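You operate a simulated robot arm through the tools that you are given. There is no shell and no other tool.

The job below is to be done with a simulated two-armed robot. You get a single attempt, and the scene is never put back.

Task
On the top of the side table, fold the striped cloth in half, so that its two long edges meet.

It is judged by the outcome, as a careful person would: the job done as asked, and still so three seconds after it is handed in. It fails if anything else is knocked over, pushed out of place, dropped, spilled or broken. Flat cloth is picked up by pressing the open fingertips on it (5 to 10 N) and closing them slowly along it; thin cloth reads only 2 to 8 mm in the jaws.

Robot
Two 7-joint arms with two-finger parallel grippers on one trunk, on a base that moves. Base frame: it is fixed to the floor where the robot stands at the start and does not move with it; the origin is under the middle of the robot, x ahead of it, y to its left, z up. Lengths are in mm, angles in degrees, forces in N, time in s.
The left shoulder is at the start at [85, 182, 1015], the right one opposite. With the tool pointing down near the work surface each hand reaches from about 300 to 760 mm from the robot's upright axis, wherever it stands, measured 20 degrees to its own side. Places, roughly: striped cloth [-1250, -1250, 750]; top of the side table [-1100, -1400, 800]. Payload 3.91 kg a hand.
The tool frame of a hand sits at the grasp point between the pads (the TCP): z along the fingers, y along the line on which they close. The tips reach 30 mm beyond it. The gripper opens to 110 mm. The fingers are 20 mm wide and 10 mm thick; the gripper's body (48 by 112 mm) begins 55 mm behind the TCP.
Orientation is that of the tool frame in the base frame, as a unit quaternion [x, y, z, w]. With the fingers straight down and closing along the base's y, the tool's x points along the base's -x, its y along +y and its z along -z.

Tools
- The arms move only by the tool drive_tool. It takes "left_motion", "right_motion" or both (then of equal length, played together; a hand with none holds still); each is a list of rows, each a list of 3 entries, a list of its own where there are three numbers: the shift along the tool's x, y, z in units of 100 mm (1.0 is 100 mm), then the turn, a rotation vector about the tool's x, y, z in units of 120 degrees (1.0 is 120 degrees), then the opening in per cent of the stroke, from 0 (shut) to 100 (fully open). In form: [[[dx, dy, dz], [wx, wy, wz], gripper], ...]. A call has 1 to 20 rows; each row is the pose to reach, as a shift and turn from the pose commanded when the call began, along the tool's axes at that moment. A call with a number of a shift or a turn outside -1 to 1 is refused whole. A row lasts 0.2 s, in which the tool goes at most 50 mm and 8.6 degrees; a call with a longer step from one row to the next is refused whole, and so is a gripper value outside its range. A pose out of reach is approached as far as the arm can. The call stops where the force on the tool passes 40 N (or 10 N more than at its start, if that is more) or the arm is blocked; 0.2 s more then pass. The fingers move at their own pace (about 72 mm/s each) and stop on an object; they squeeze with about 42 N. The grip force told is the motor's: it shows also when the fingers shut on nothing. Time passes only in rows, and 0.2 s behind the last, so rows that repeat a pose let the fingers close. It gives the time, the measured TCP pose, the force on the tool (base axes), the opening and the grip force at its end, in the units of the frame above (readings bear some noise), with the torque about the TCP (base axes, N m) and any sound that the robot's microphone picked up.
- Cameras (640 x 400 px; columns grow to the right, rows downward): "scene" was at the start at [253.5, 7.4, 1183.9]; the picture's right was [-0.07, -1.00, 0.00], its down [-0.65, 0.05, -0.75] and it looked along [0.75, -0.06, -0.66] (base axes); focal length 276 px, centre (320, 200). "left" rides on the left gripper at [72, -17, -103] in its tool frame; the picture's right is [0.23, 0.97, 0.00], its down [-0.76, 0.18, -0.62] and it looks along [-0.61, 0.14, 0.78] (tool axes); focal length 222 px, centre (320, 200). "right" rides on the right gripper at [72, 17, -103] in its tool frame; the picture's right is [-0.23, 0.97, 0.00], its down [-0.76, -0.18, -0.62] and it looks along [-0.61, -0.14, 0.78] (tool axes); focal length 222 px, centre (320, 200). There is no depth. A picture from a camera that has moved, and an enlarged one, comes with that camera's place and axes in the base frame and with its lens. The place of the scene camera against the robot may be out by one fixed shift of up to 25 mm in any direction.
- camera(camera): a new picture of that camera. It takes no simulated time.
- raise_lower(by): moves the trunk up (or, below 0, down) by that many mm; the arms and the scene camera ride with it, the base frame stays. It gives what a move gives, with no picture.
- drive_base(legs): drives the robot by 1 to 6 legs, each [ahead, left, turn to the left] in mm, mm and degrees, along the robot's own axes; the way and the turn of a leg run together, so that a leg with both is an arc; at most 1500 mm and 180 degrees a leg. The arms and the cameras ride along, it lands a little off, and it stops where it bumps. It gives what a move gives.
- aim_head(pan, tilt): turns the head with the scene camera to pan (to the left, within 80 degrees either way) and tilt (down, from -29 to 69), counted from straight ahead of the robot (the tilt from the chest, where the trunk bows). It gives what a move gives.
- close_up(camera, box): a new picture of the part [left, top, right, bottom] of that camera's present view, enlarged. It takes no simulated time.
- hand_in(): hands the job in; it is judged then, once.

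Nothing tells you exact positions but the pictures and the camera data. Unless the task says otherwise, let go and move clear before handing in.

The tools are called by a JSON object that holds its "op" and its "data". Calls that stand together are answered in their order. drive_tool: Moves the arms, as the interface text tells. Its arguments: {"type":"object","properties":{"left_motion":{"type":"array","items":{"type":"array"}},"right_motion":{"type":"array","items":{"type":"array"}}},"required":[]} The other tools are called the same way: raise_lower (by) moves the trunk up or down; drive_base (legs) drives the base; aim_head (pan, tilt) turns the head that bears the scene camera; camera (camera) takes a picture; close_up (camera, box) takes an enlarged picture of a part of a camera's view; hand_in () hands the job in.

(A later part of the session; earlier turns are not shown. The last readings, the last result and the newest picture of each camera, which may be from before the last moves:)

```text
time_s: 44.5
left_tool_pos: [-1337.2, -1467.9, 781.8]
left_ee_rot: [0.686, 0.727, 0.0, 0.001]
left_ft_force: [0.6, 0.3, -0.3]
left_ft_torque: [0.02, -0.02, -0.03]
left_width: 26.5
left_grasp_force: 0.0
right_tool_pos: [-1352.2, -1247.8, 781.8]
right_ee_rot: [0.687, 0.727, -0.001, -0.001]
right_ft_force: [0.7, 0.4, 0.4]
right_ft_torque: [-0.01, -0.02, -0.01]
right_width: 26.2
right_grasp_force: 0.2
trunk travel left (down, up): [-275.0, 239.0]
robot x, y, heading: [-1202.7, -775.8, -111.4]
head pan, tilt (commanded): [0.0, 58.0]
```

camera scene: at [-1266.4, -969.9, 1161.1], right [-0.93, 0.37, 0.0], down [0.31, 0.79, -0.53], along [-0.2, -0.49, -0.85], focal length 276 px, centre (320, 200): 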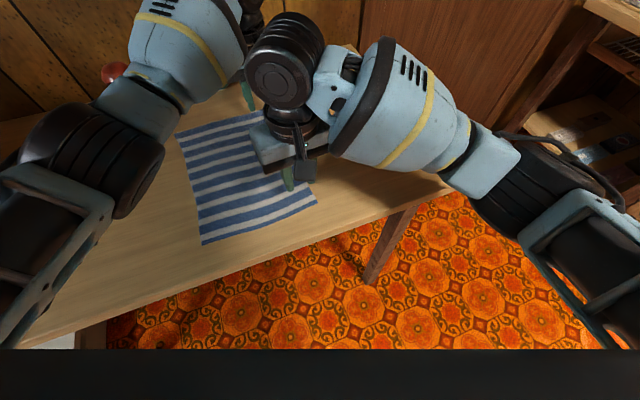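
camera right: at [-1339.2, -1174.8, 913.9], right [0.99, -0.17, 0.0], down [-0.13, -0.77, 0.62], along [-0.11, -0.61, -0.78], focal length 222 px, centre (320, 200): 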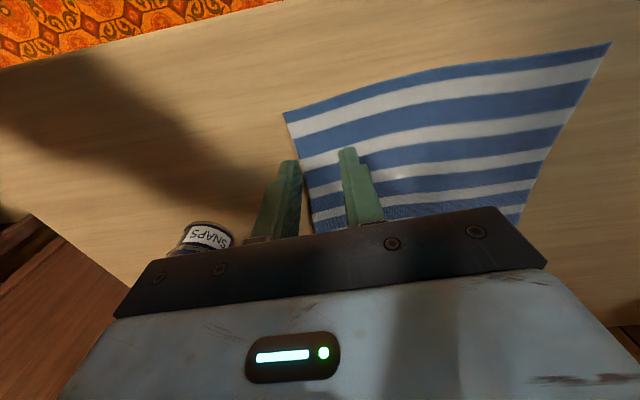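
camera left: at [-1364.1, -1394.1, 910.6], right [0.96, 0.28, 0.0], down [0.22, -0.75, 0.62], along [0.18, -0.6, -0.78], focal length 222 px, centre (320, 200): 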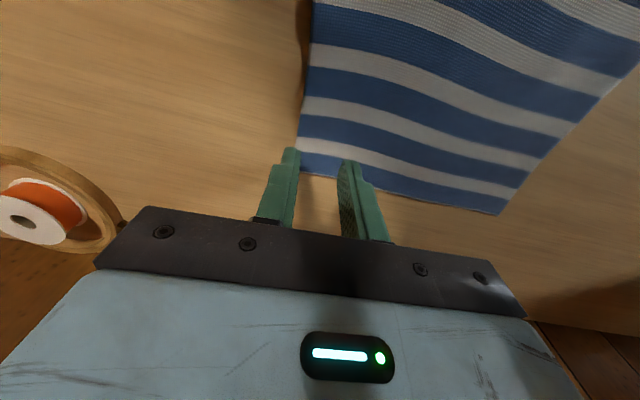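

No contact yet on either hand. I lower in about 1-2 mm steps, watching the force.

{"op": "drive_tool", "data": {"left_motion": [[[0, 0, 0.01], [0, 0, 0], 24], [[0, 0, 0.02], [0, 0, 0], 24], [[0, 0, 0.02], [0, 0, 0], 24]], "right_motion": [[[0, 0, 0.01], [0, 0, 0], 24], [[0, 0, 0.02], [0, 0, 0], 24], [[0, 0, 0.02], [0, 0, 0], 24]]}}

```text
time_s: 45.3
left_tool_pos: [-1338.2, -1466.9, 781.5]
left_ee_rot: [0.687, 0.727, 0.0, 0.001]
left_ft_force: [0.2, -0.1, 5.8]
left_ft_torque: [0.0, 0.06, 0.03]
left_width: 26.1
left_grasp_force: 0.1
right_tool_pos: [-1352.1, -1246.9, 781.3]
right_ee_rot: [0.687, 0.727, -0.001, 0.0]
right_ft_force: [-0.1, -0.3, -0.3]
right_ft_torque: [0.01, 0.02, 0.01]
right_width: 26.4
right_grasp_force: 0.0
trunk travel left (down, up): [-275.0, 239.0]
robot x, y, heading: [-1200.1, -775.7, -111.3]
head pan, tilt (commanded): [0.0, 58.0]
```

Left presses with about 6 N. I lower only the right hand a little more.

{"op": "drive_tool", "data": {"right_motion": [[[0, 0, 0.01], [0, 0, 0], 24], [[0, 0, 0.015], [0, 0, 0], 24], [[0, 0, 0.015], [0, 0, 0], 24]]}}

```text
time_s: 46.1
left_tool_pos: [-1338.2, -1467.4, 781.1]
left_ee_rot: [0.687, 0.727, 0.0, 0.0]
left_ft_force: [-0.3, -2.3, 7.9]
left_ft_torque: [-0.1, 0.07, 0.02]
left_width: 26.4
left_grasp_force: 0.0
right_tool_pos: [-1353.4, -1247.4, 781.1]
right_ee_rot: [0.687, 0.727, -0.002, 0.0]
right_ft_force: [-0.2, 1.2, 3.4]
right_ft_torque: [0.01, 0.05, -0.01]
right_width: 26.6
right_grasp_force: 0.5
trunk travel left (down, up): [-275.0, 239.0]
robot x, y, heading: [-1203.9, -778.8, -111.4]
head pan, tilt (commanded): [0.0, 58.0]
```

Right presses with about 3.5 N; I add half a millimetre there, then close both grippers slowly, shifting the hands so the inner fingers stay put and the edge is gathered inward.

{"op": "drive_tool", "data": {"left_motion": [[[0, 0, 0], [0, 0, 0], 24], [[0, 0.0165, 0], [0, 0, 0], 21], [[0, 0.033, 0], [0, 0, 0], 18], [[0, 0.0495, 0], [0, 0, 0], 15], [[0, 0.066, 0], [0, 0, 0], 12], [[0, 0.0825, 0], [0, 0, 0], 9], [[0, 0.099, 0], [0, 0, 0], 6], [[0, 0.1155, 0], [0, 0, 0], 3], [[0, 0.125, 0], [0, 0, 0], 0], [[0, 0.125, 0], [0, 0, 0], 0], [[0, 0.125, 0], [0, 0, 0], 0]], "right_motion": [[[0, 0, 0.006], [0, 0, 0], 24], [[0, 0.0165, 0.006], [0, 0, 0], 21], [[0, 0.033, 0.006], [0, 0, 0], 18], [[0, 0.0495, 0.006], [0, 0, 0], 15], [[0, 0.066, 0.006], [0, 0, 0], 12], [[0, 0.0825, 0.006], [0, 0, 0], 9], [[0, 0.099, 0.006], [0, 0, 0], 6], [[0, 0.1155, 0.006], [0, 0, 0], 3], [[0, 0.125, 0.006], [0, 0, 0], 0], [[0, 0.125, 0.006], [0, 0, 0], 0], [[0, 0.125, 0.006], [0, 0, 0], 0]]}}

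{"op": "camera", "data": {"camera": "left"}}

{"op": "camera", "data": {"camera": "right"}}

{"op": "camera", "data": {"camera": "scene"}}

```text
time_s: 48.5
left_tool_pos: [-1327.3, -1466.1, 782.1]
left_ee_rot: [0.686, 0.727, 0.0, 0.0]
left_ft_force: [-1.1, 0.4, 3.7]
left_ft_torque: [-0.01, 0.06, 0.02]
left_width: 1.7
left_grasp_force: 41.7
right_tool_pos: [-1340.2, -1246.6, 781.0]
right_ee_rot: [0.687, 0.727, -0.002, 0.001]
right_ft_force: [-7.3, 0.1, 30.7]
right_ft_torque: [0.04, 0.27, -0.01]
right_width: 2.0
right_grasp_force: 42.5
trunk travel left (down, up): [-275.0, 239.0]
robot x, y, heading: [-1205.6, -779.2, -111.6]
head pan, tilt (commanded): [0.0, 58.0]
```

```text
taken
camera left: at [-1348.0, -1392.0, 884.0], right [0.96, 0.28, 0.0], down [0.22, -0.75, 0.62], along [0.18, -0.6, -0.78], focal length 222 px, centre (320, 200)
```

left: 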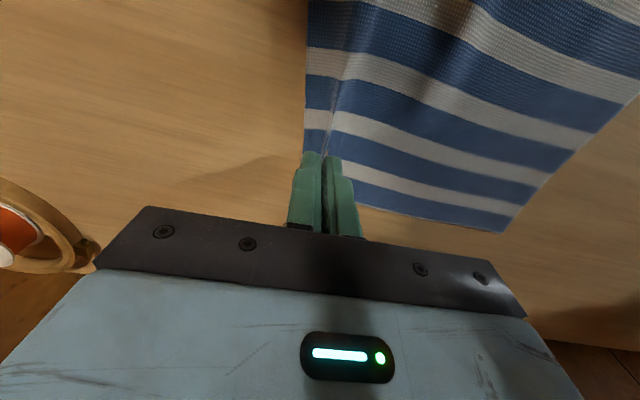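

```text
taken
camera right: at [-1326.6, -1172.0, 885.4], right [0.99, -0.17, 0.0], down [-0.13, -0.77, 0.63], along [-0.11, -0.62, -0.78], focal length 222 px, centre (320, 200)
```

right: 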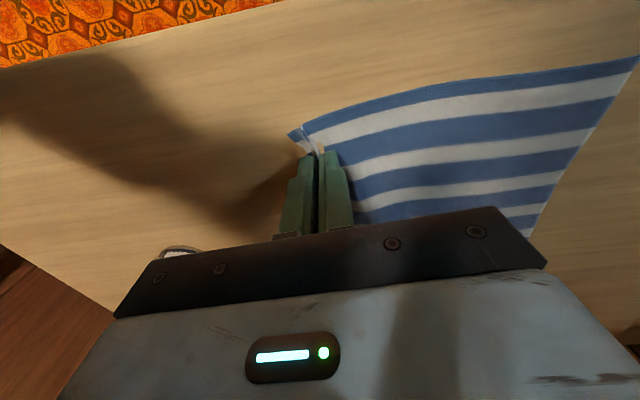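

```text
taken
camera scene: at [-1266.5, -967.9, 1161.5], right [-0.93, 0.37, 0.0], down [0.31, 0.79, -0.53], along [-0.2, -0.49, -0.85], focal length 276 px, centre (320, 200)
```

scene: 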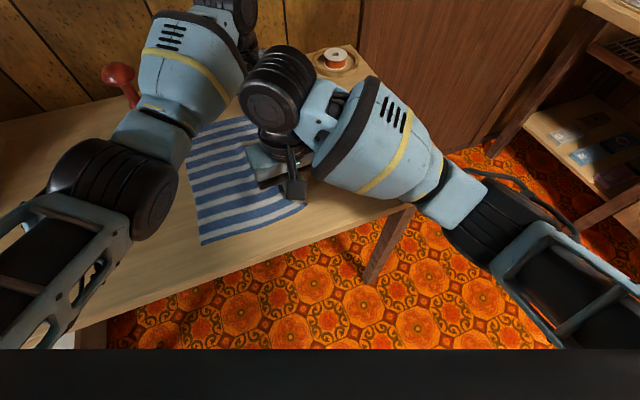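

Both jaws hold cloth (about 2 mm in each), and a ridge shows between the fingers. I lift both hands along the start of the folding arc and check that the cloth comes along.

{"op": "drive_tool", "data": {"left_motion": [[[0, 0.005, -0.06], [0, 0, 0], 0], [[0, 0.01, -0.12], [0, 0, 0], 0], [[0, 0.025, -0.18], [0, 0, 0], 0], [[0, 0.04, -0.23], [0, 0, 0], 0], [[0, 0.09, -0.34], [0, 0, 0], 0], [[0, 0.09, -0.34], [0, 0, 0], 0]], "right_motion": [[[0, 0.005, -0.06], [0, 0, 0], 0], [[0, 0.01, -0.12], [0, 0, 0], 0], [[0, 0.025, -0.18], [0, 0, 0], 0], [[0, 0.04, -0.23], [0, 0, 0], 0], [[0, 0.09, -0.34], [0, 0, 0], 0], [[0, 0.09, -0.34], [0, 0, 0], 0]]}}

{"op": "camera", "data": {"camera": "left"}}

{"op": "camera", "data": {"camera": "right"}}

{"op": "camera", "data": {"camera": "scene"}}

```text
time_s: 49.9
left_tool_pos: [-1317.1, -1465.9, 815.0]
left_ee_rot: [0.687, 0.727, -0.001, 0.0]
left_ft_force: [0.7, 0.0, 0.2]
left_ft_torque: [0.03, -0.02, -0.03]
left_width: 2.1
left_grasp_force: 41.8
right_tool_pos: [-1331.9, -1245.7, 814.4]
right_ee_rot: [0.686, 0.727, -0.001, 0.0]
right_ft_force: [0.3, 0.7, -0.2]
right_ft_torque: [-0.02, -0.03, 0.0]
right_width: 2.0
right_grasp_force: 41.8
trunk travel left (down, up): [-275.0, 239.0]
robot x, y, heading: [-1201.5, -775.4, -111.7]
head pan, tilt (commanded): [0.0, 58.0]
```

```text
taken
camera left: at [-1338.6, -1392.7, 917.1], right [0.96, 0.28, 0.0], down [0.22, -0.75, 0.62], along [0.18, -0.6, -0.78], focal length 222 px, centre (320, 200)
```

left: 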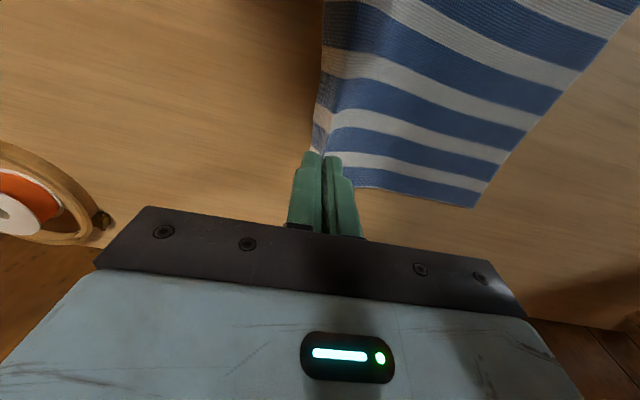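

```text
taken
camera right: at [-1317.9, -1172.5, 918.5], right [0.99, -0.17, 0.0], down [-0.13, -0.77, 0.62], along [-0.11, -0.61, -0.78], focal length 222 px, centre (320, 200)
```

right: 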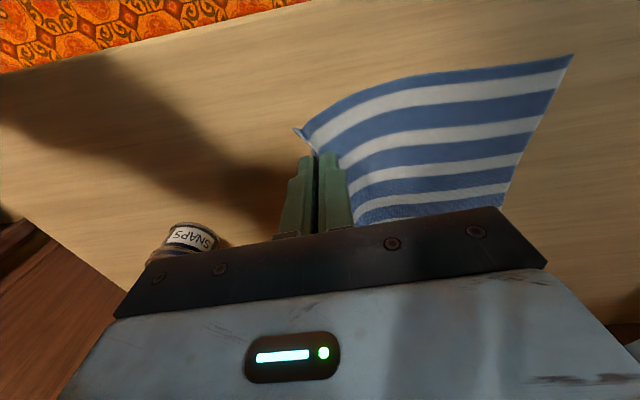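

```text
taken
camera scene: at [-1266.4, -970.1, 1161.0], right [-0.93, 0.37, 0.0], down [0.31, 0.79, -0.53], along [-0.2, -0.49, -0.85], focal length 276 px, centre (320, 200)
```

scene: 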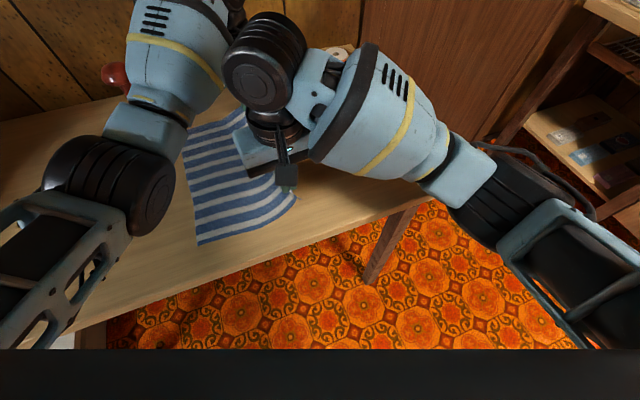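

The cloth lifts cleanly with both hands. I continue the arc to the top, leaning only the left hand (outward) so that its forearm stays clear of the right wrist, then look again.

{"op": "drive_tool", "data": {"left_motion": [[[0, 0.081, -0.097], [0.0208, 0, 0], 0], [[0, 0.178, -0.18], [0.0417, 0, 0], 0], [[0, 0.288, -0.246], [0.0625, 0, 0], 0], [[0, 0.408, -0.294], [0.0833, 0, 0], 0], [[0, 0.536, -0.323], [0.1042, 0, 0], 0], [[0, 0.667, -0.33], [0.125, 0, 0], 0], [[0, 0.667, -0.33], [0.125, 0, 0], 0]], "right_motion": [[[0, 0.068, -0.097], [0, 0, 0], 0], [[0, 0.152, -0.181], [0, 0, 0], 0], [[0, 0.249, -0.249], [0, 0, 0], 0], [[0, 0.356, -0.299], [0, 0, 0], 0], [[0, 0.471, -0.33], [0, 0, 0], 0], [[0, 0.589, -0.34], [0, 0, 0], 0], [[0, 0.589, -0.34], [0, 0, 0], 0]]}}

{"op": "camera", "data": {"camera": "scene"}}

{"op": "camera", "data": {"camera": "left"}}

{"op": "camera", "data": {"camera": "right"}}

```text
time_s: 51.5
left_tool_pos: [-1249.0, -1461.3, 848.4]
left_ee_rot: [0.681, 0.721, -0.094, -0.09]
left_ft_force: [-0.2, -0.4, 0.1]
left_ft_torque: [-0.02, -0.06, 0.01]
left_width: 1.7
left_grasp_force: 41.8
right_tool_pos: [-1271.7, -1243.0, 847.6]
right_ee_rot: [0.687, 0.727, -0.001, 0.0]
right_ft_force: [-0.3, 0.7, 0.4]
right_ft_torque: [-0.01, 0.0, -0.04]
right_width: 2.1
right_grasp_force: 41.7
trunk travel left (down, up): [-275.0, 239.0]
robot x, y, heading: [-1203.0, -773.6, -111.6]
head pan, tilt (commanded): [0.0, 58.0]
```

```text
taken
camera scene: at [-1266.6, -970.0, 1161.1], right [-0.93, 0.37, 0.0], down [0.31, 0.79, -0.53], along [-0.2, -0.49, -0.85], focal length 276 px, centre (320, 200)
```

scene: 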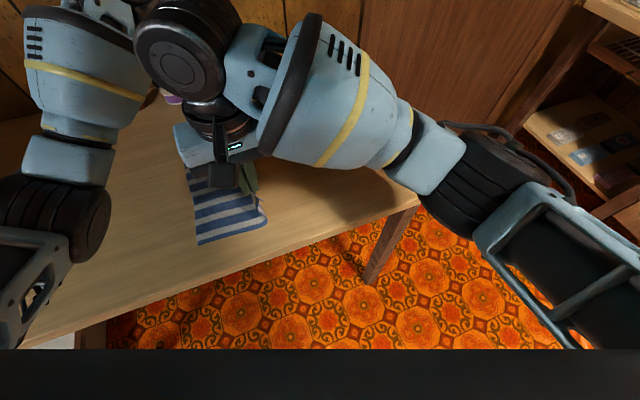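

```text
taken
camera left: at [-1244.1, -1387.4, 950.9], right [0.93, 0.28, -0.25], down [0.38, -0.74, 0.56], along [-0.03, -0.61, -0.79], focal length 222 px, centre (320, 200)
```

left: 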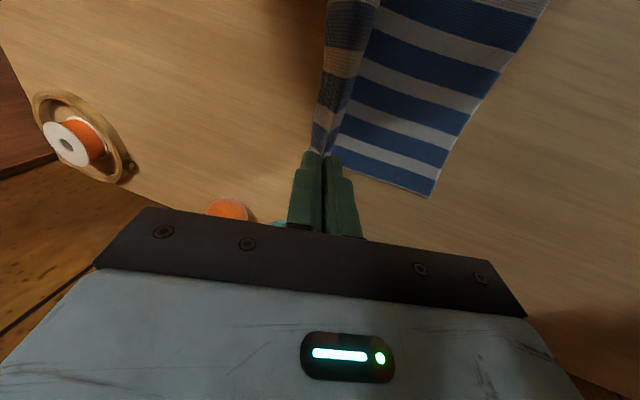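

```text
taken
camera right: at [-1259.4, -1168.8, 951.7], right [0.99, -0.17, 0.0], down [-0.13, -0.77, 0.62], along [-0.11, -0.61, -0.78], focal length 222 px, centre (320, 200)
```

right: 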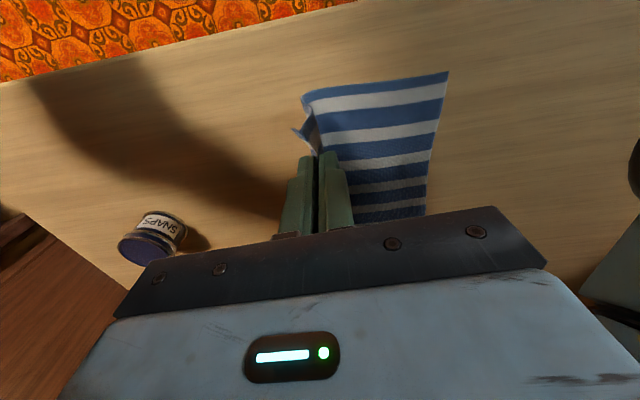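

The cloth hangs from both hands above the fold line and the lower half has stayed in place. I carry on over the top toward the +x edge, stopping part-way to check arm clearance.

{"op": "drive_tool", "data": {"left_motion": [[[0, 0.124, -0.02], [0.0233, 0, 0], 0], [[0, 0.25, -0.02], [0.0467, 0, 0], 0], [[0, 0.373, -0.004], [0.069, 0, 0], 0], [[0, 0.49, 0.032], [0.0925, 0, 0], 0], [[0, 0.6, 0.086], [0.1158, 0, 0], 0], [[0, 0.698, 0.155], [0.139, 0, 0], 0]], "right_motion": [[[0, 0.125, 0.01], [0, 0, 0], 0], [[0, 0.246, 0.037], [0, 0, 0], 0], [[0, 0.36, 0.083], [0, 0, 0], 0], [[0, 0.463, 0.145], [0, 0, 0], 0], [[0, 0.552, 0.221], [0, 0, 0], 0], [[0, 0.624, 0.31], [0, 0, 0], 0]]}}

{"op": "camera", "data": {"camera": "scene"}}

{"op": "camera", "data": {"camera": "left"}}

{"op": "camera", "data": {"camera": "right"}}

```text
time_s: 52.9
left_tool_pos: [-1187.8, -1459.8, 815.3]
left_ee_rot: [0.66, 0.699, -0.199, -0.188]
left_ft_force: [0.3, 0.4, -0.2]
left_ft_torque: [0.01, -0.04, 0.01]
left_width: 1.7
left_grasp_force: 41.9
right_tool_pos: [-1209.4, -1239.7, 815.8]
right_ee_rot: [0.687, 0.727, -0.001, -0.001]
right_ft_force: [0.2, -1.1, 0.0]
right_ft_torque: [-0.02, -0.04, 0.0]
right_width: 1.8
right_grasp_force: 41.8
trunk travel left (down, up): [-275.0, 239.0]
robot x, y, heading: [-1205.8, -779.3, -111.7]
head pan, tilt (commanded): [0.0, 58.0]
```

```text
taken
camera scene: at [-1266.0, -970.1, 1161.1], right [-0.93, 0.37, 0.0], down [0.31, 0.79, -0.53], along [-0.2, -0.49, -0.85], focal length 276 px, centre (320, 200)
```

scene: 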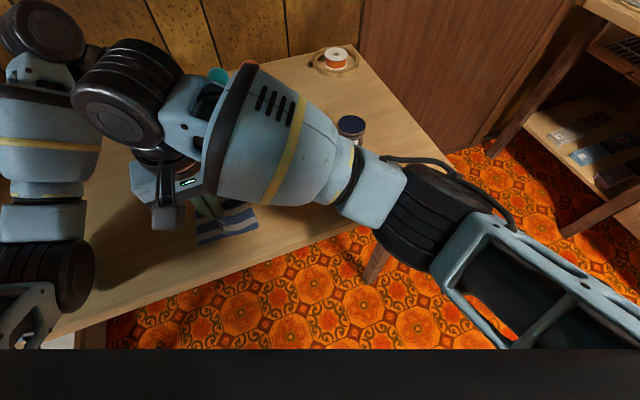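

```text
taken
camera left: at [-1151.8, -1382.9, 910.6], right [0.81, 0.27, -0.51], down [0.52, -0.73, 0.44], along [-0.26, -0.62, -0.74], focal length 222 px, centre (320, 200)
```

left: 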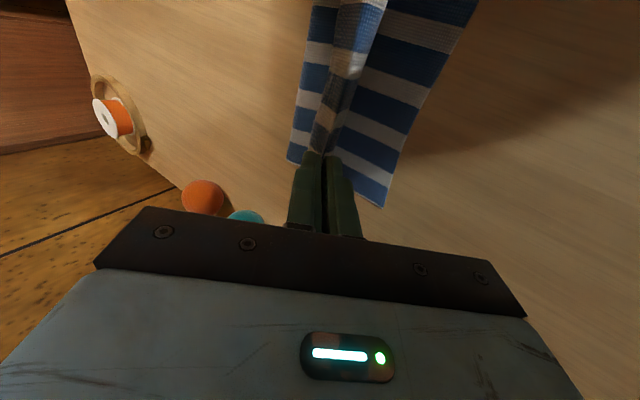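

```text
taken
camera right: at [-1195.6, -1165.7, 920.2], right [0.99, -0.17, 0.0], down [-0.13, -0.77, 0.62], along [-0.11, -0.61, -0.78], focal length 222 px, centre (320, 200)
```

right: 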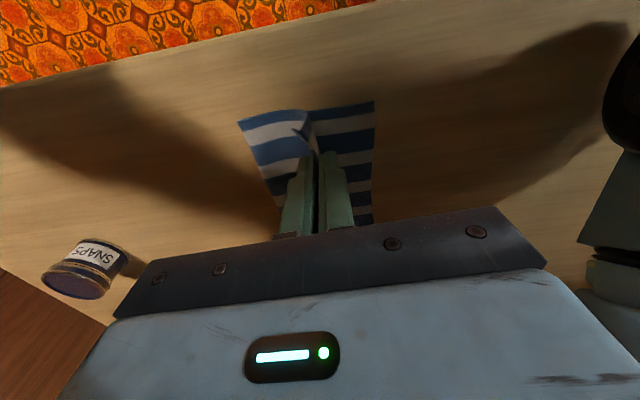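

The fold goes as planned and the arms are clear of each other. I lower both hands the rest of the way so the held edge comes down over the +x edge.

{"op": "drive_tool", "data": {"left_motion": [[[0, 0.055, 0.027], [0.0113, 0, 0], 0], [[0, 0.11, 0.054], [0.0225, 0, 0], 0], [[0, 0.155, 0.09], [0.034, 0, 0], 0], [[0, 0.205, 0.125], [0.0458, 0, 0], 0], [[0, 0.245, 0.165], [0.0575, 0, 0], 0], [[0, 0.285, 0.2], [0.0692, 0, 0], 0], [[0, 0.285, 0.2], [0.0692, 0, 0], 0]], "right_motion": [[[0, 0.027, 0.05], [0, 0, 0], 0], [[0, 0.053, 0.098], [0, 0, 0], 0], [[0, 0.07, 0.15], [0, 0, 0], 0], [[0, 0.085, 0.202], [0, 0, 0], 0], [[0, 0.092, 0.25], [0, 0, 0], 0], [[0, 0.096, 0.3], [0, 0, 0], 0], [[0, 0.096, 0.3], [0, 0, 0], 0]]}}

{"op": "camera", "data": {"camera": "scene"}}

{"op": "camera", "data": {"camera": "left"}}

{"op": "camera", "data": {"camera": "right"}}

```text
time_s: 54.7
left_tool_pos: [-1189.8, -1469.9, 836.5]
left_ee_rot: [0.657, 0.662, -0.284, -0.221]
left_ft_force: [-0.5, 26.3, -8.2]
left_ft_torque: [0.54, -0.16, -0.49]
left_width: 1.9
left_grasp_force: 41.8
right_tool_pos: [-1212.8, -1243.5, 786.9]
right_ee_rot: [0.695, 0.719, -0.008, 0.008]
right_ft_force: [-0.2, -25.9, 8.8]
right_ft_torque: [-0.9, -0.01, 0.0]
right_width: 1.9
right_grasp_force: 42.2
trunk travel left (down, up): [-275.0, 239.0]
robot x, y, heading: [-1205.0, -779.7, -111.7]
head pan, tilt (commanded): [0.0, 58.0]
stopped in row 7 (left hand): the arm was blocked; the commanded pose is now the measured one
```

```text
taken
camera scene: at [-1272.4, -965.0, 1160.1], right [-0.93, 0.37, -0.01], down [0.32, 0.78, -0.53], along [-0.19, -0.5, -0.85], focal length 276 px, centre (320, 200)
```

scene: 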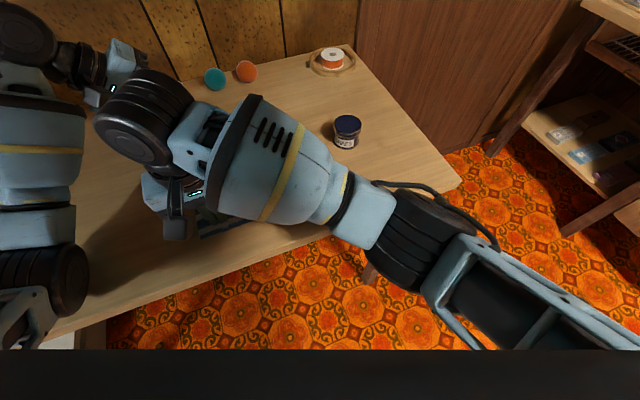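

```text
taken
camera left: at [-1136.6, -1386.7, 917.5], right [0.72, 0.2, -0.67], down [0.58, -0.71, 0.41], along [-0.39, -0.68, -0.62], focal length 222 px, centre (320, 200)
```

left: 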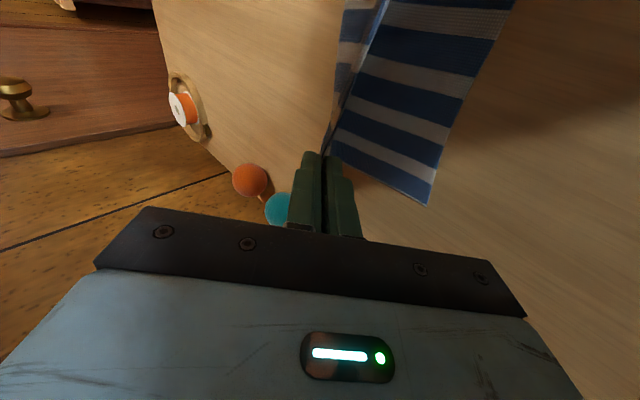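

```text
taken
camera right: at [-1198.2, -1167.6, 890.0], right [0.98, -0.19, 0.0], down [-0.15, -0.75, 0.64], along [-0.12, -0.63, -0.77], focal length 222 px, centre (320, 200)
```

right: 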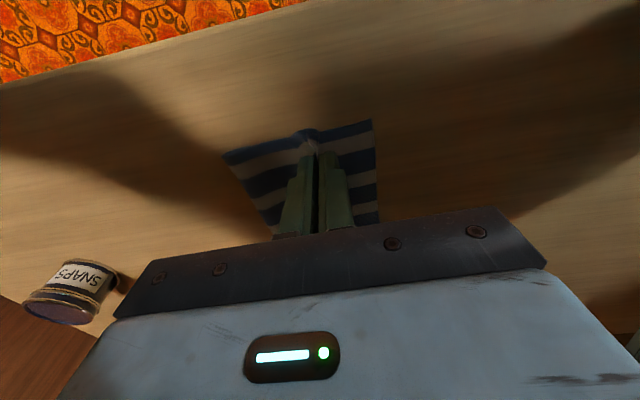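

The left arm was blocked, apparently by the right wrist, so the left hand is now about 50 mm too high and the cloth edge is taut between the hands. I look closely before separating them.

{"op": "close_up", "data": {"camera": "scene", "box": [0, 0, 320, 260]}}

```text
1.54 times, centred on (160, 130) of scene
camera zoom: at [-1272.4, -965.0, 1160.1], right [-0.93, 0.37, -0.01], down [0.32, 0.78, -0.53], along [-0.19, -0.5, -0.85], focal length 425 px, centre (566, 308)
```

zoom: 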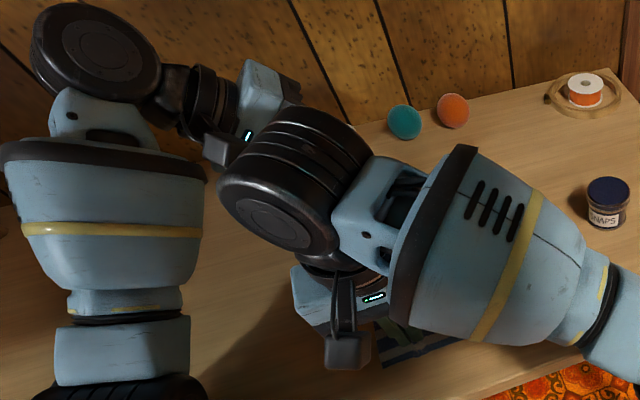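

I hold still for a moment to read the settled state before deciding how to separate the arms.

{"op": "drive_tool", "data": {"left_motion": [[[0, 0, 0], [0, 0, 0], 0]], "right_motion": [[[0, 0, 0], [0, 0, 0], 0]]}}

{"op": "camera", "data": {"camera": "scene"}}

{"op": "close_up", "data": {"camera": "right", "box": [180, 80, 460, 255]}}

```text
time_s: 55.1
left_tool_pos: [-1189.4, -1470.9, 833.8]
left_ee_rot: [0.656, 0.665, -0.282, -0.22]
left_ft_force: [-0.7, 28.3, -7.4]
left_ft_torque: [0.62, -0.14, -0.54]
left_width: 1.7
left_grasp_force: 41.7
right_tool_pos: [-1214.9, -1243.0, 788.0]
right_ee_rot: [0.694, 0.72, -0.007, 0.005]
right_ft_force: [1.2, -29.0, 7.4]
right_ft_torque: [-0.96, -0.01, 0.01]
right_width: 1.8
right_grasp_force: 41.9
trunk travel left (down, up): [-275.0, 239.0]
robot x, y, heading: [-1204.0, -776.1, -111.9]
head pan, tilt (commanded): [0.0, 58.0]
```

```text
taken
camera scene: at [-1273.9, -966.7, 1160.9], right [-0.93, 0.37, -0.01], down [0.32, 0.79, -0.53], along [-0.19, -0.49, -0.85], focal length 276 px, centre (320, 200)
```

scene: 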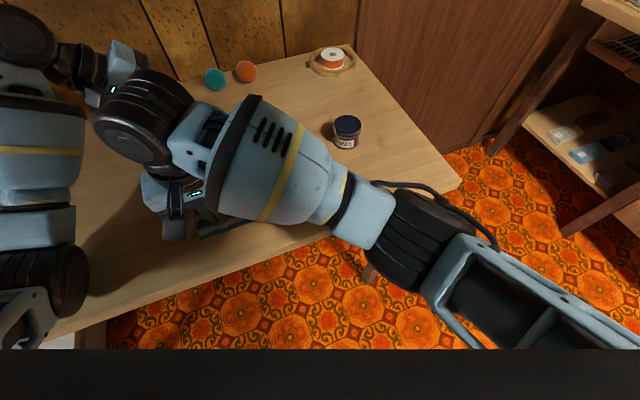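

```text
2.29 times, centred on (320, 168) of right
camera zoom: at [-1198.9, -1168.3, 890.7], right [0.98, -0.19, 0.0], down [-0.15, -0.76, 0.64], along [-0.12, -0.63, -0.77], focal length 508 px, centre (320, 274)
```

zoom: 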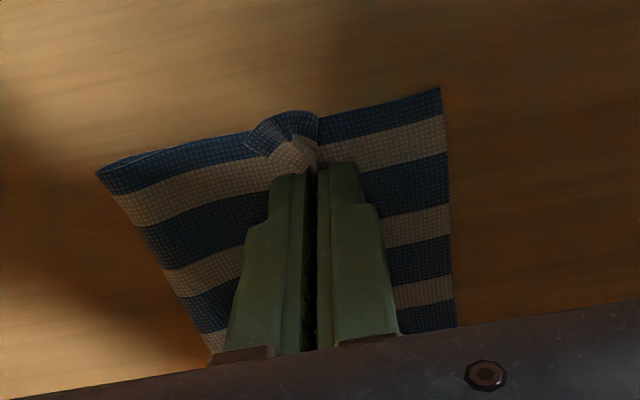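

The near end is nearly down, and the right wrist is pressing against the left forearm. I lean the right hand to its own side about its fingertips (and bring the tips to x about -1200), which should free the left arm.

{"op": "drive_tool", "data": {"left_motion": [[[0, 0, 0], [0, 0, 0], 0], [[0, 0, 0], [0, 0, 0], 0], [[0, 0, 0], [0, 0, 0], 0], [[0, 0, 0], [0, 0, 0], 0], [[0, 0, 0], [0, 0, 0], 0]], "right_motion": [[[0, -0.015, 0], [-0.0417, 0, 0], 0], [[0, -0.02, 0.005], [-0.0833, 0, 0], 0], [[0, -0.02, 0.01], [-0.125, 0, 0], 0], [[0, -0.02, 0.018], [-0.1667, 0, 0], 0], [[0, 0.0, 0.018], [-0.1667, 0, 0], 0]]}}

{"op": "camera", "data": {"camera": "scene"}}

```text
time_s: 56.3
left_tool_pos: [-1188.2, -1470.8, 831.8]
left_ee_rot: [0.656, 0.665, -0.281, -0.218]
left_ft_force: [0.0, 31.8, -8.2]
left_ft_torque: [0.68, -0.22, -0.64]
left_width: 1.5
left_grasp_force: 42.3
right_tool_pos: [-1211.3, -1241.7, 786.4]
right_ee_rot: [0.682, 0.71, 0.119, 0.127]
right_ft_force: [-0.7, -31.6, 8.1]
right_ft_torque: [-0.99, -0.03, -0.33]
right_width: 1.8
right_grasp_force: 41.7
trunk travel left (down, up): [-275.0, 239.0]
robot x, y, heading: [-1202.0, -780.4, -111.8]
head pan, tilt (commanded): [0.0, 58.0]
```

```text
taken
camera scene: at [-1273.0, -966.9, 1161.3], right [-0.93, 0.37, -0.01], down [0.32, 0.79, -0.53], along [-0.19, -0.49, -0.85], focal length 276 px, centre (320, 200)
```

scene: 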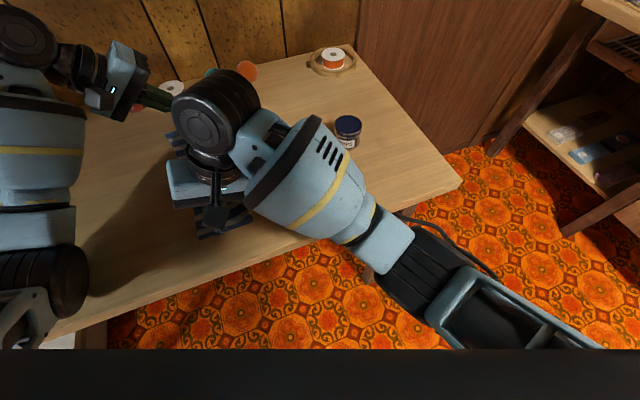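

The right wrist is now clear, but the left arm still seems strained. I pan the head left to see whether its elbow touches something.

{"op": "aim_head", "data": {"pan": 40, "tilt": 55}}

{"op": "camera", "data": {"camera": "scene"}}

```text
time_s: 57.4
left_tool_pos: [-1186.8, -1471.7, 833.3]
left_ee_rot: [0.656, 0.665, -0.28, -0.22]
left_ft_force: [0.9, 31.6, -7.5]
left_ft_torque: [0.68, -0.21, -0.65]
left_width: 1.8
left_grasp_force: 42.1
right_tool_pos: [-1212.0, -1240.9, 786.6]
right_ee_rot: [0.682, 0.711, 0.119, 0.127]
right_ft_force: [-0.1, -31.0, 8.2]
right_ft_torque: [-1.01, -0.03, -0.35]
right_width: 1.6
right_grasp_force: 41.7
trunk travel left (down, up): [-275.0, 239.0]
robot x, y, heading: [-1205.5, -779.1, -111.9]
head pan, tilt (commanded): [40.0, 55.0]
```

```text
taken
camera scene: at [-1224.9, -971.4, 1165.3], right [-0.95, -0.31, 0.0], down [-0.25, 0.78, -0.58], along [0.18, -0.55, -0.82], focal length 276 px, centre (320, 200)
```

scene: 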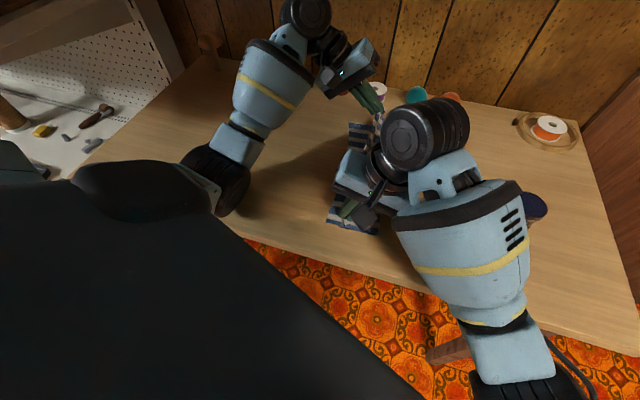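

The left elbow hangs low over the table when the left hand leans out, which is likely what blocked it; the right tips are now at about [-1202,-1241,758] as wanted. I bring the left hand nearly upright while lowering its tips to about [-1195,-1461,756], which also relieves the pull on the cloth.

{"op": "drive_tool", "data": {"left_motion": [[[0.018, 0.037, 0.0445], [-0.0329, 0.0039, -0.0028], 0], [[0.036, 0.073, 0.089], [-0.0658, 0.0078, -0.0055], 0], [[0.054, 0.11, 0.1335], [-0.0986, 0.0116, -0.0083], 0], [[0.072, 0.147, 0.178], [-0.1315, 0.0155, -0.011], 0], [[0.089, 0.183, 0.2225], [-0.1644, 0.0194, -0.0138], 0], [[0.107, 0.22, 0.267], [-0.1973, 0.0233, -0.0165], 0], [[0.125, 0.256, 0.3115], [-0.2301, 0.0271, -0.0193], 0], [[0.143, 0.293, 0.34], [-0.263, 0.031, -0.022], 0], [[0.143, 0.293, 0.34], [-0.263, 0.031, -0.022], 0]]}}

{"op": "camera", "data": {"camera": "scene"}}

{"op": "camera", "data": {"camera": "left"}}

```text
time_s: 59.4
left_tool_pos: [-1183.7, -1463.6, 785.1]
left_ee_rot: [0.681, 0.726, -0.065, -0.061]
left_ft_force: [-0.4, 1.0, 0.0]
left_ft_torque: [0.02, 0.03, -0.02]
left_width: 1.7
left_grasp_force: 42.2
right_tool_pos: [-1207.1, -1243.0, 784.0]
right_ee_rot: [0.681, 0.712, 0.12, 0.122]
right_ft_force: [1.0, -0.1, 1.3]
right_ft_torque: [0.01, 0.03, 0.02]
right_width: 1.7
right_grasp_force: 41.9
trunk travel left (down, up): [-275.0, 239.0]
robot x, y, heading: [-1200.8, -776.8, -112.0]
head pan, tilt (commanded): [40.0, 55.0]
```

```text
taken
camera scene: at [-1218.8, -974.4, 1164.8], right [-0.95, -0.31, 0.0], down [-0.26, 0.78, -0.57], along [0.18, -0.54, -0.82], focal length 276 px, centre (320, 200)
```

scene: 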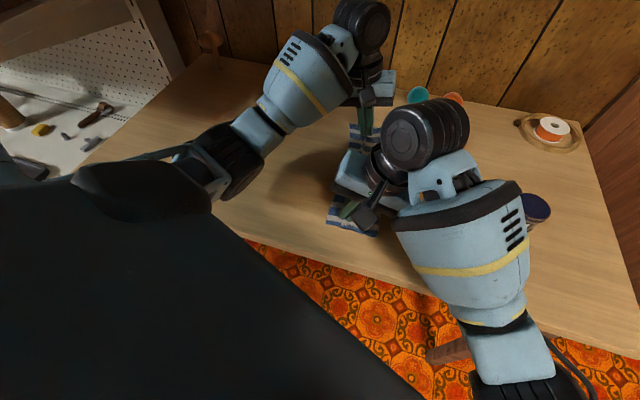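

```text
taken
camera left: at [-1185.7, -1389.9, 888.9], right [0.94, 0.29, -0.17], down [0.33, -0.74, 0.58], along [0.04, -0.6, -0.8], focal length 222 px, centre (320, 200)
```

left: 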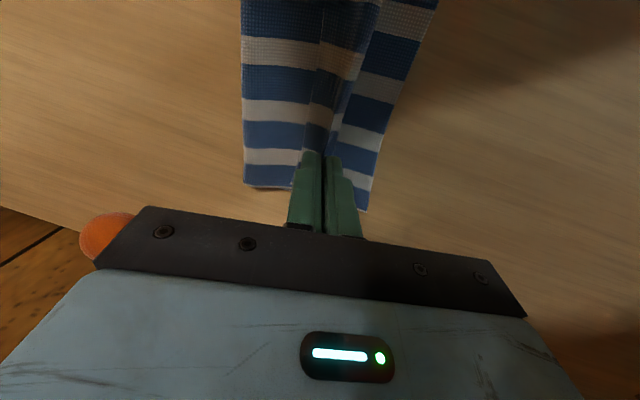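

Forces are back to zero, both hands still hold the cloth, and the far end is nearly laid. I check how the held edge lines up with the lower layer's +x edge.

{"op": "aim_head", "data": {"pan": 15, "tilt": 60}}

{"op": "camera", "data": {"camera": "scene"}}

{"op": "camera", "data": {"camera": "right"}}

{"op": "close_up", "data": {"camera": "left", "box": [200, 0, 480, 230]}}

```text
time_s: 60.3
left_tool_pos: [-1183.2, -1462.1, 784.7]
left_ee_rot: [0.681, 0.726, -0.064, -0.063]
left_ft_force: [0.0, 0.1, 0.7]
left_ft_torque: [0.04, 0.02, -0.02]
left_width: 2.1
left_grasp_force: 41.8
right_tool_pos: [-1207.8, -1243.0, 784.2]
right_ee_rot: [0.681, 0.712, 0.119, 0.121]
right_ft_force: [0.5, 0.4, 1.7]
right_ft_torque: [0.02, 0.04, -0.03]
right_width: 1.6
right_grasp_force: 42.2
trunk travel left (down, up): [-275.0, 239.0]
robot x, y, heading: [-1198.2, -778.1, -111.6]
head pan, tilt (commanded): [15.0, 60.0]
```

```text
taken
camera scene: at [-1249.2, -972.3, 1158.7], right [-0.99, 0.12, 0.0], down [0.1, 0.86, -0.5], along [-0.06, -0.5, -0.87], focal length 276 px, centre (320, 200)
```

scene: 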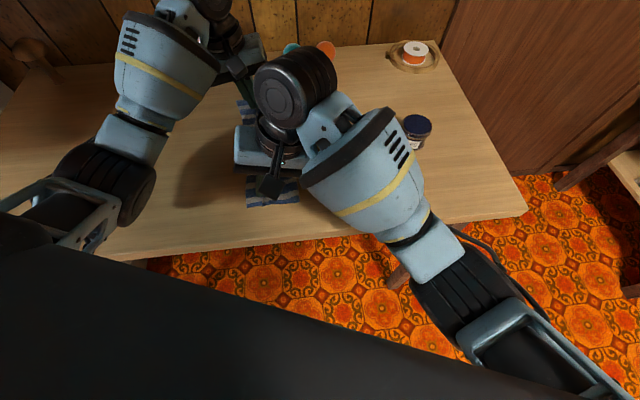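

```text
taken
camera right: at [-1229.0, -1170.4, 888.1], right [0.93, -0.19, 0.33], down [-0.34, -0.77, 0.53], along [0.15, -0.61, -0.78], focal length 222 px, centre (320, 200)
```

right: 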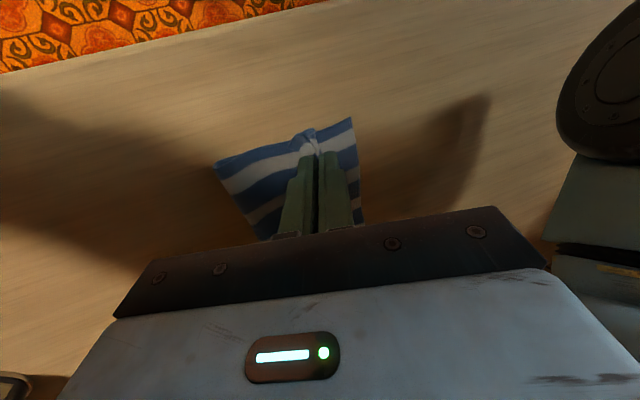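

```text
1.74 times, centred on (340, 115) of left
camera zoom: at [-1185.6, -1389.8, 888.7], right [0.94, 0.29, -0.17], down [0.33, -0.74, 0.58], along [0.04, -0.6, -0.8], focal length 386 px, centre (285, 348)
```

zoom: 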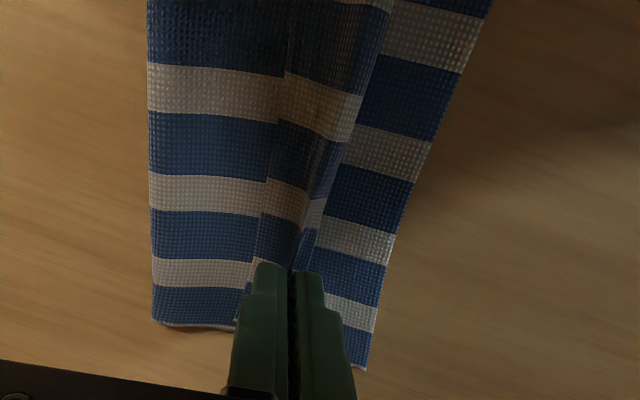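

The near end is well placed; the far end's held strip needs about 8 mm more toward +x, and the gathered hem is rolled back on top, which I will unroll after release. I shift the left hand, open both grippers gently and withdraw along the fingers.

{"op": "drive_tool", "data": {"left_motion": [[[0, 0.04, -0.007], [0, 0, 0], 0], [[0, 0.079, -0.014], [0, 0, 0], 0], [[0, 0.079, -0.014], [0, 0, 0], 0], [[0, 0.079, -0.014], [0, 0, 0], 6], [[0, 0.079, -0.014], [0, 0, 0], 12], [[0, 0.079, -0.014], [0, 0, 0], 18], [[0, 0.079, -0.014], [0, 0, 0], 24], [[0, 0.079, -0.014], [0, 0, 0], 24], [[0, 0.079, -0.1], [0, 0, 0], 24], [[0, 0.079, -0.2], [0, 0, 0], 24], [[0, 0.079, -0.35], [0, 0, 0], 24], [[0, 0.079, -0.5], [0, 0, 0], 24], [[0, 0.079, -0.65], [0, 0, 0], 24]], "right_motion": [[[0, 0, 0], [0, 0, 0], 0], [[0, 0, 0], [0, 0, 0], 0], [[0, 0, 0], [0, 0, 0], 0], [[0, 0, 0], [0, 0, 0], 6], [[0, 0, 0], [0, 0, 0], 12], [[0, 0, 0], [0, 0, 0], 18], [[0, 0, 0], [0, 0, 0], 24], [[0, 0, 0], [0, 0, 0], 24], [[0, 0, -0.1], [0, 0, 0], 24], [[0, 0, -0.2], [0, 0, 0], 24], [[0, 0, -0.35], [0, 0, 0], 24], [[0, 0, -0.5], [0, 0, 0], 24], [[0, 0, -0.65], [0, 0, 0], 24]]}}

{"op": "camera", "data": {"camera": "left"}}

{"op": "camera", "data": {"camera": "right"}}

{"op": "camera", "data": {"camera": "scene"}}

```text
time_s: 63.1
left_tool_pos: [-1163.5, -1462.5, 847.1]
left_ee_rot: [0.682, 0.726, -0.065, -0.063]
left_ft_force: [-0.1, -0.6, 0.2]
left_ft_torque: [0.02, 0.02, 0.0]
left_width: 26.6
left_grasp_force: 0.0
right_tool_pos: [-1227.7, -1243.9, 845.5]
right_ee_rot: [0.681, 0.712, 0.12, 0.121]
right_ft_force: [-0.4, -0.4, -0.5]
right_ft_torque: [0.0, 0.01, 0.02]
right_width: 26.3
right_grasp_force: 0.0
trunk travel left (down, up): [-275.0, 239.0]
robot x, y, heading: [-1200.1, -781.2, -111.9]
head pan, tilt (commanded): [15.0, 60.0]
```

```text
taken
camera left: at [-1166.3, -1388.5, 951.4], right [0.94, 0.29, -0.17], down [0.33, -0.74, 0.58], along [0.04, -0.6, -0.8], focal length 222 px, centre (320, 200)
```

left: 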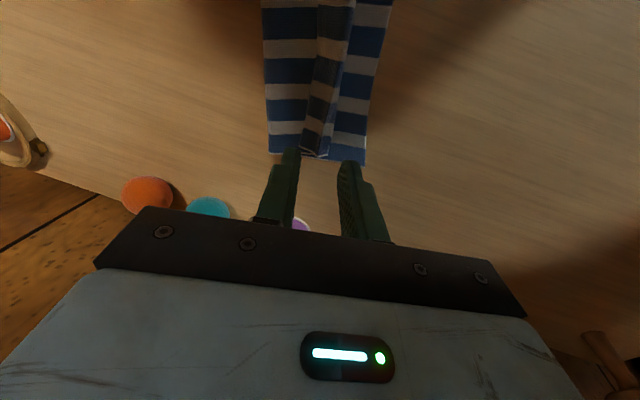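

```text
taken
camera right: at [-1249.7, -1171.4, 948.8], right [0.93, -0.18, 0.33], down [-0.34, -0.77, 0.53], along [0.16, -0.61, -0.78], focal length 222 px, centre (320, 200)
```

right: 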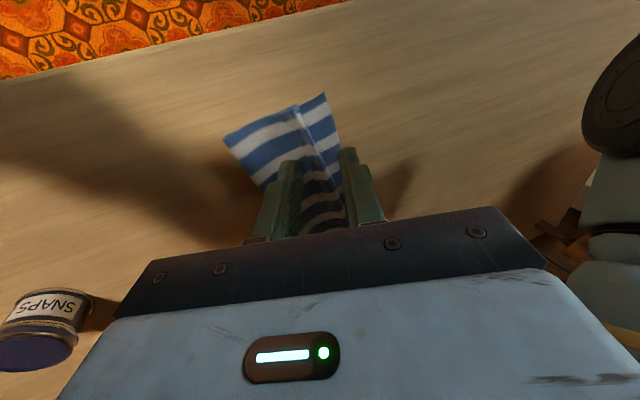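

```text
taken
camera scene: at [-1249.3, -972.2, 1158.7], right [-0.99, 0.12, 0.0], down [0.1, 0.86, -0.5], along [-0.06, -0.5, -0.87], focal length 276 px, centre (320, 200)
```

scene: 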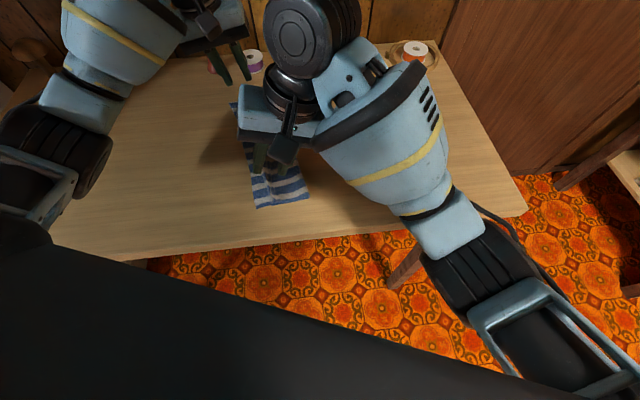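

Both hands are free. I move them aside and up so the scene camera can see how the cloth lies.

{"op": "drive_tool", "data": {"left_motion": [[[0, 0.3, -0.25], [0, 0, 0], 24], [[0, 0.6, -0.4], [0, 0, 0], 24], [[0, 0.9, -0.5], [0, 0, 0], 24], [[0, 0.9, -0.5], [0, 0, 0], 24]], "right_motion": [[[0, -0.3, -0.25], [0, 0, 0], 24], [[0, -0.6, -0.3], [0, 0, 0], 24], [[0, -0.95, -0.3], [0, 0, 0], 24], [[0, -0.95, -0.3], [0, 0, 0], 24]]}}

{"op": "drive_tool", "data": {"right_motion": [[[0, -0.3, 0], [0.03, 0, 0], 24], [[0, -0.6, 0], [0.06, 0, 0], 24], [[0, -0.95, 0], [0.12, 0, 0], 24], [[0, -0.95, 0], [0.166, 0, 0], 24]]}}

{"op": "camera", "data": {"camera": "scene"}}

{"op": "camera", "data": {"camera": "left"}}

{"op": "camera", "data": {"camera": "right"}}

```text
time_s: 64.1
left_tool_pos: [-1064.7, -1455.6, 878.9]
left_ee_rot: [0.681, 0.726, -0.064, -0.063]
left_ft_force: [0.1, -0.5, -0.3]
left_ft_torque: [0.0, -0.01, -0.03]
left_width: 26.3
left_grasp_force: 0.2
right_tool_pos: [-1329.3, -1248.9, 842.0]
right_ee_rot: [0.681, 0.712, 0.119, 0.121]
right_ft_force: [0.6, -0.1, 0.3]
right_ft_torque: [0.0, 0.02, 0.0]
right_width: 26.3
right_grasp_force: 0.1
trunk travel left (down, up): [-275.0, 239.0]
robot x, y, heading: [-1204.3, -779.6, -111.7]
head pan, tilt (commanded): [15.0, 60.0]
```

```text
time_s: 65.1
left_tool_pos: [-1065.2, -1456.5, 879.6]
left_ee_rot: [0.682, 0.725, -0.065, -0.063]
left_ft_force: [-0.3, 0.0, -0.4]
left_ft_torque: [0.01, 0.04, -0.01]
left_width: 26.1
left_grasp_force: 0.0
right_tool_pos: [-1419.6, -1251.4, 810.8]
right_ee_rot: [0.692, 0.722, -0.006, 0.001]
right_ft_force: [0.3, -0.3, 0.0]
right_ft_torque: [0.02, 0.0, -0.02]
right_width: 26.3
right_grasp_force: 0.0
trunk travel left (down, up): [-275.0, 239.0]
robot x, y, heading: [-1201.1, -779.5, -111.8]
head pan, tilt (commanded): [15.0, 60.0]
```

```text
taken
camera scene: at [-1248.7, -972.4, 1158.7], right [-0.99, 0.12, 0.0], down [0.1, 0.86, -0.5], along [-0.06, -0.5, -0.87], focal length 276 px, centre (320, 200)
```

scene: 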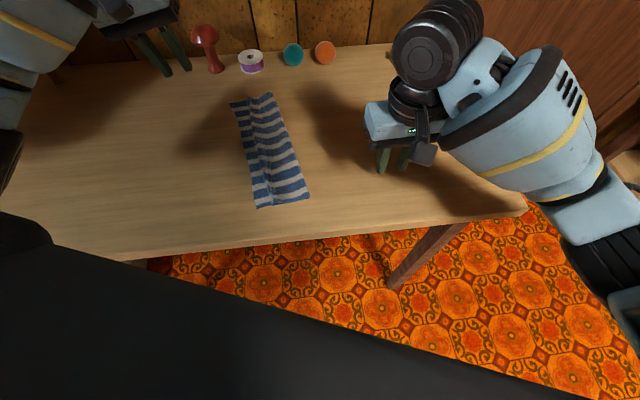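

```text
taken
camera left: at [-1067.8, -1382.7, 983.2], right [0.94, 0.29, -0.17], down [0.33, -0.74, 0.58], along [0.04, -0.6, -0.8], focal length 222 px, centre (320, 200)
```

left: 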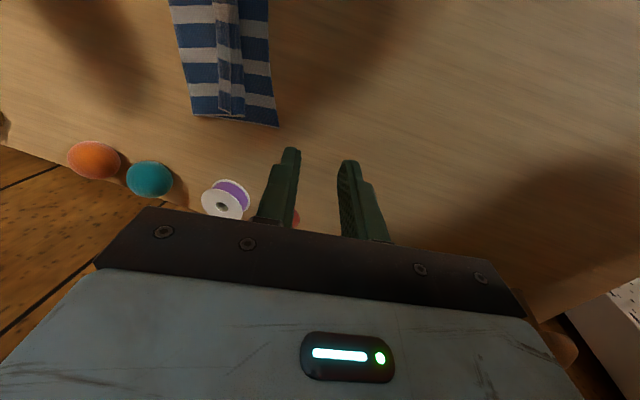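

```text
taken
camera right: at [-1404.0, -1178.3, 913.4], right [0.98, -0.19, 0.0], down [-0.14, -0.76, 0.63], along [-0.12, -0.62, -0.78], focal length 222 px, centre (320, 200)
```

right: 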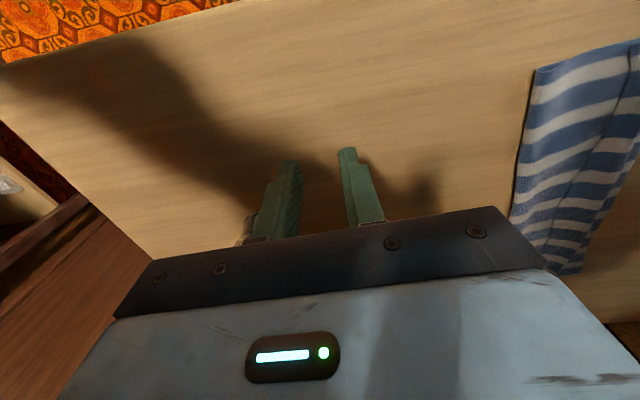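

The cloth is folded, with a strip along the top edge still rolled back. I enlarge the view.

{"op": "close_up", "data": {"camera": "scene", "box": [200, 80, 340, 220]}}

{"op": "close_up", "data": {"camera": "left", "box": [150, 0, 310, 140]}}

```text
2.86 times, centred on (270, 150) of scene
camera zoom: at [-1248.7, -972.4, 1158.7], right [-0.99, 0.12, 0.0], down [0.1, 0.86, -0.5], along [-0.06, -0.5, -0.87], focal length 789 px, centre (463, 343)
```

zoom: 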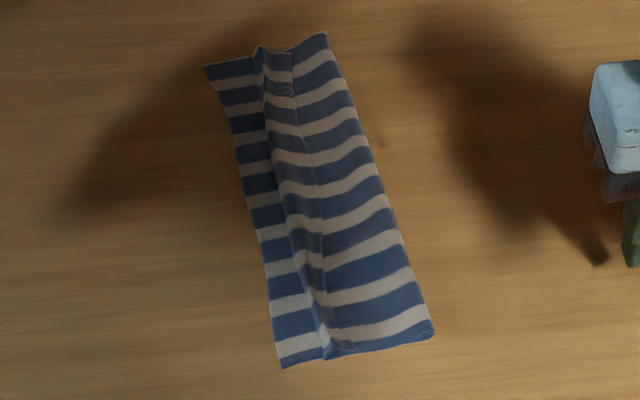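

```text
2.86 times, centred on (230, 70) of left
camera zoom: at [-1067.8, -1382.7, 983.2], right [0.94, 0.29, -0.17], down [0.33, -0.74, 0.58], along [0.04, -0.6, -0.8], focal length 635 px, centre (577, 571)
```

zoom: 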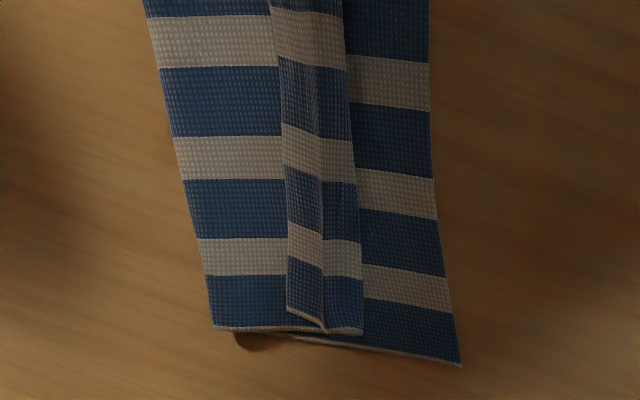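

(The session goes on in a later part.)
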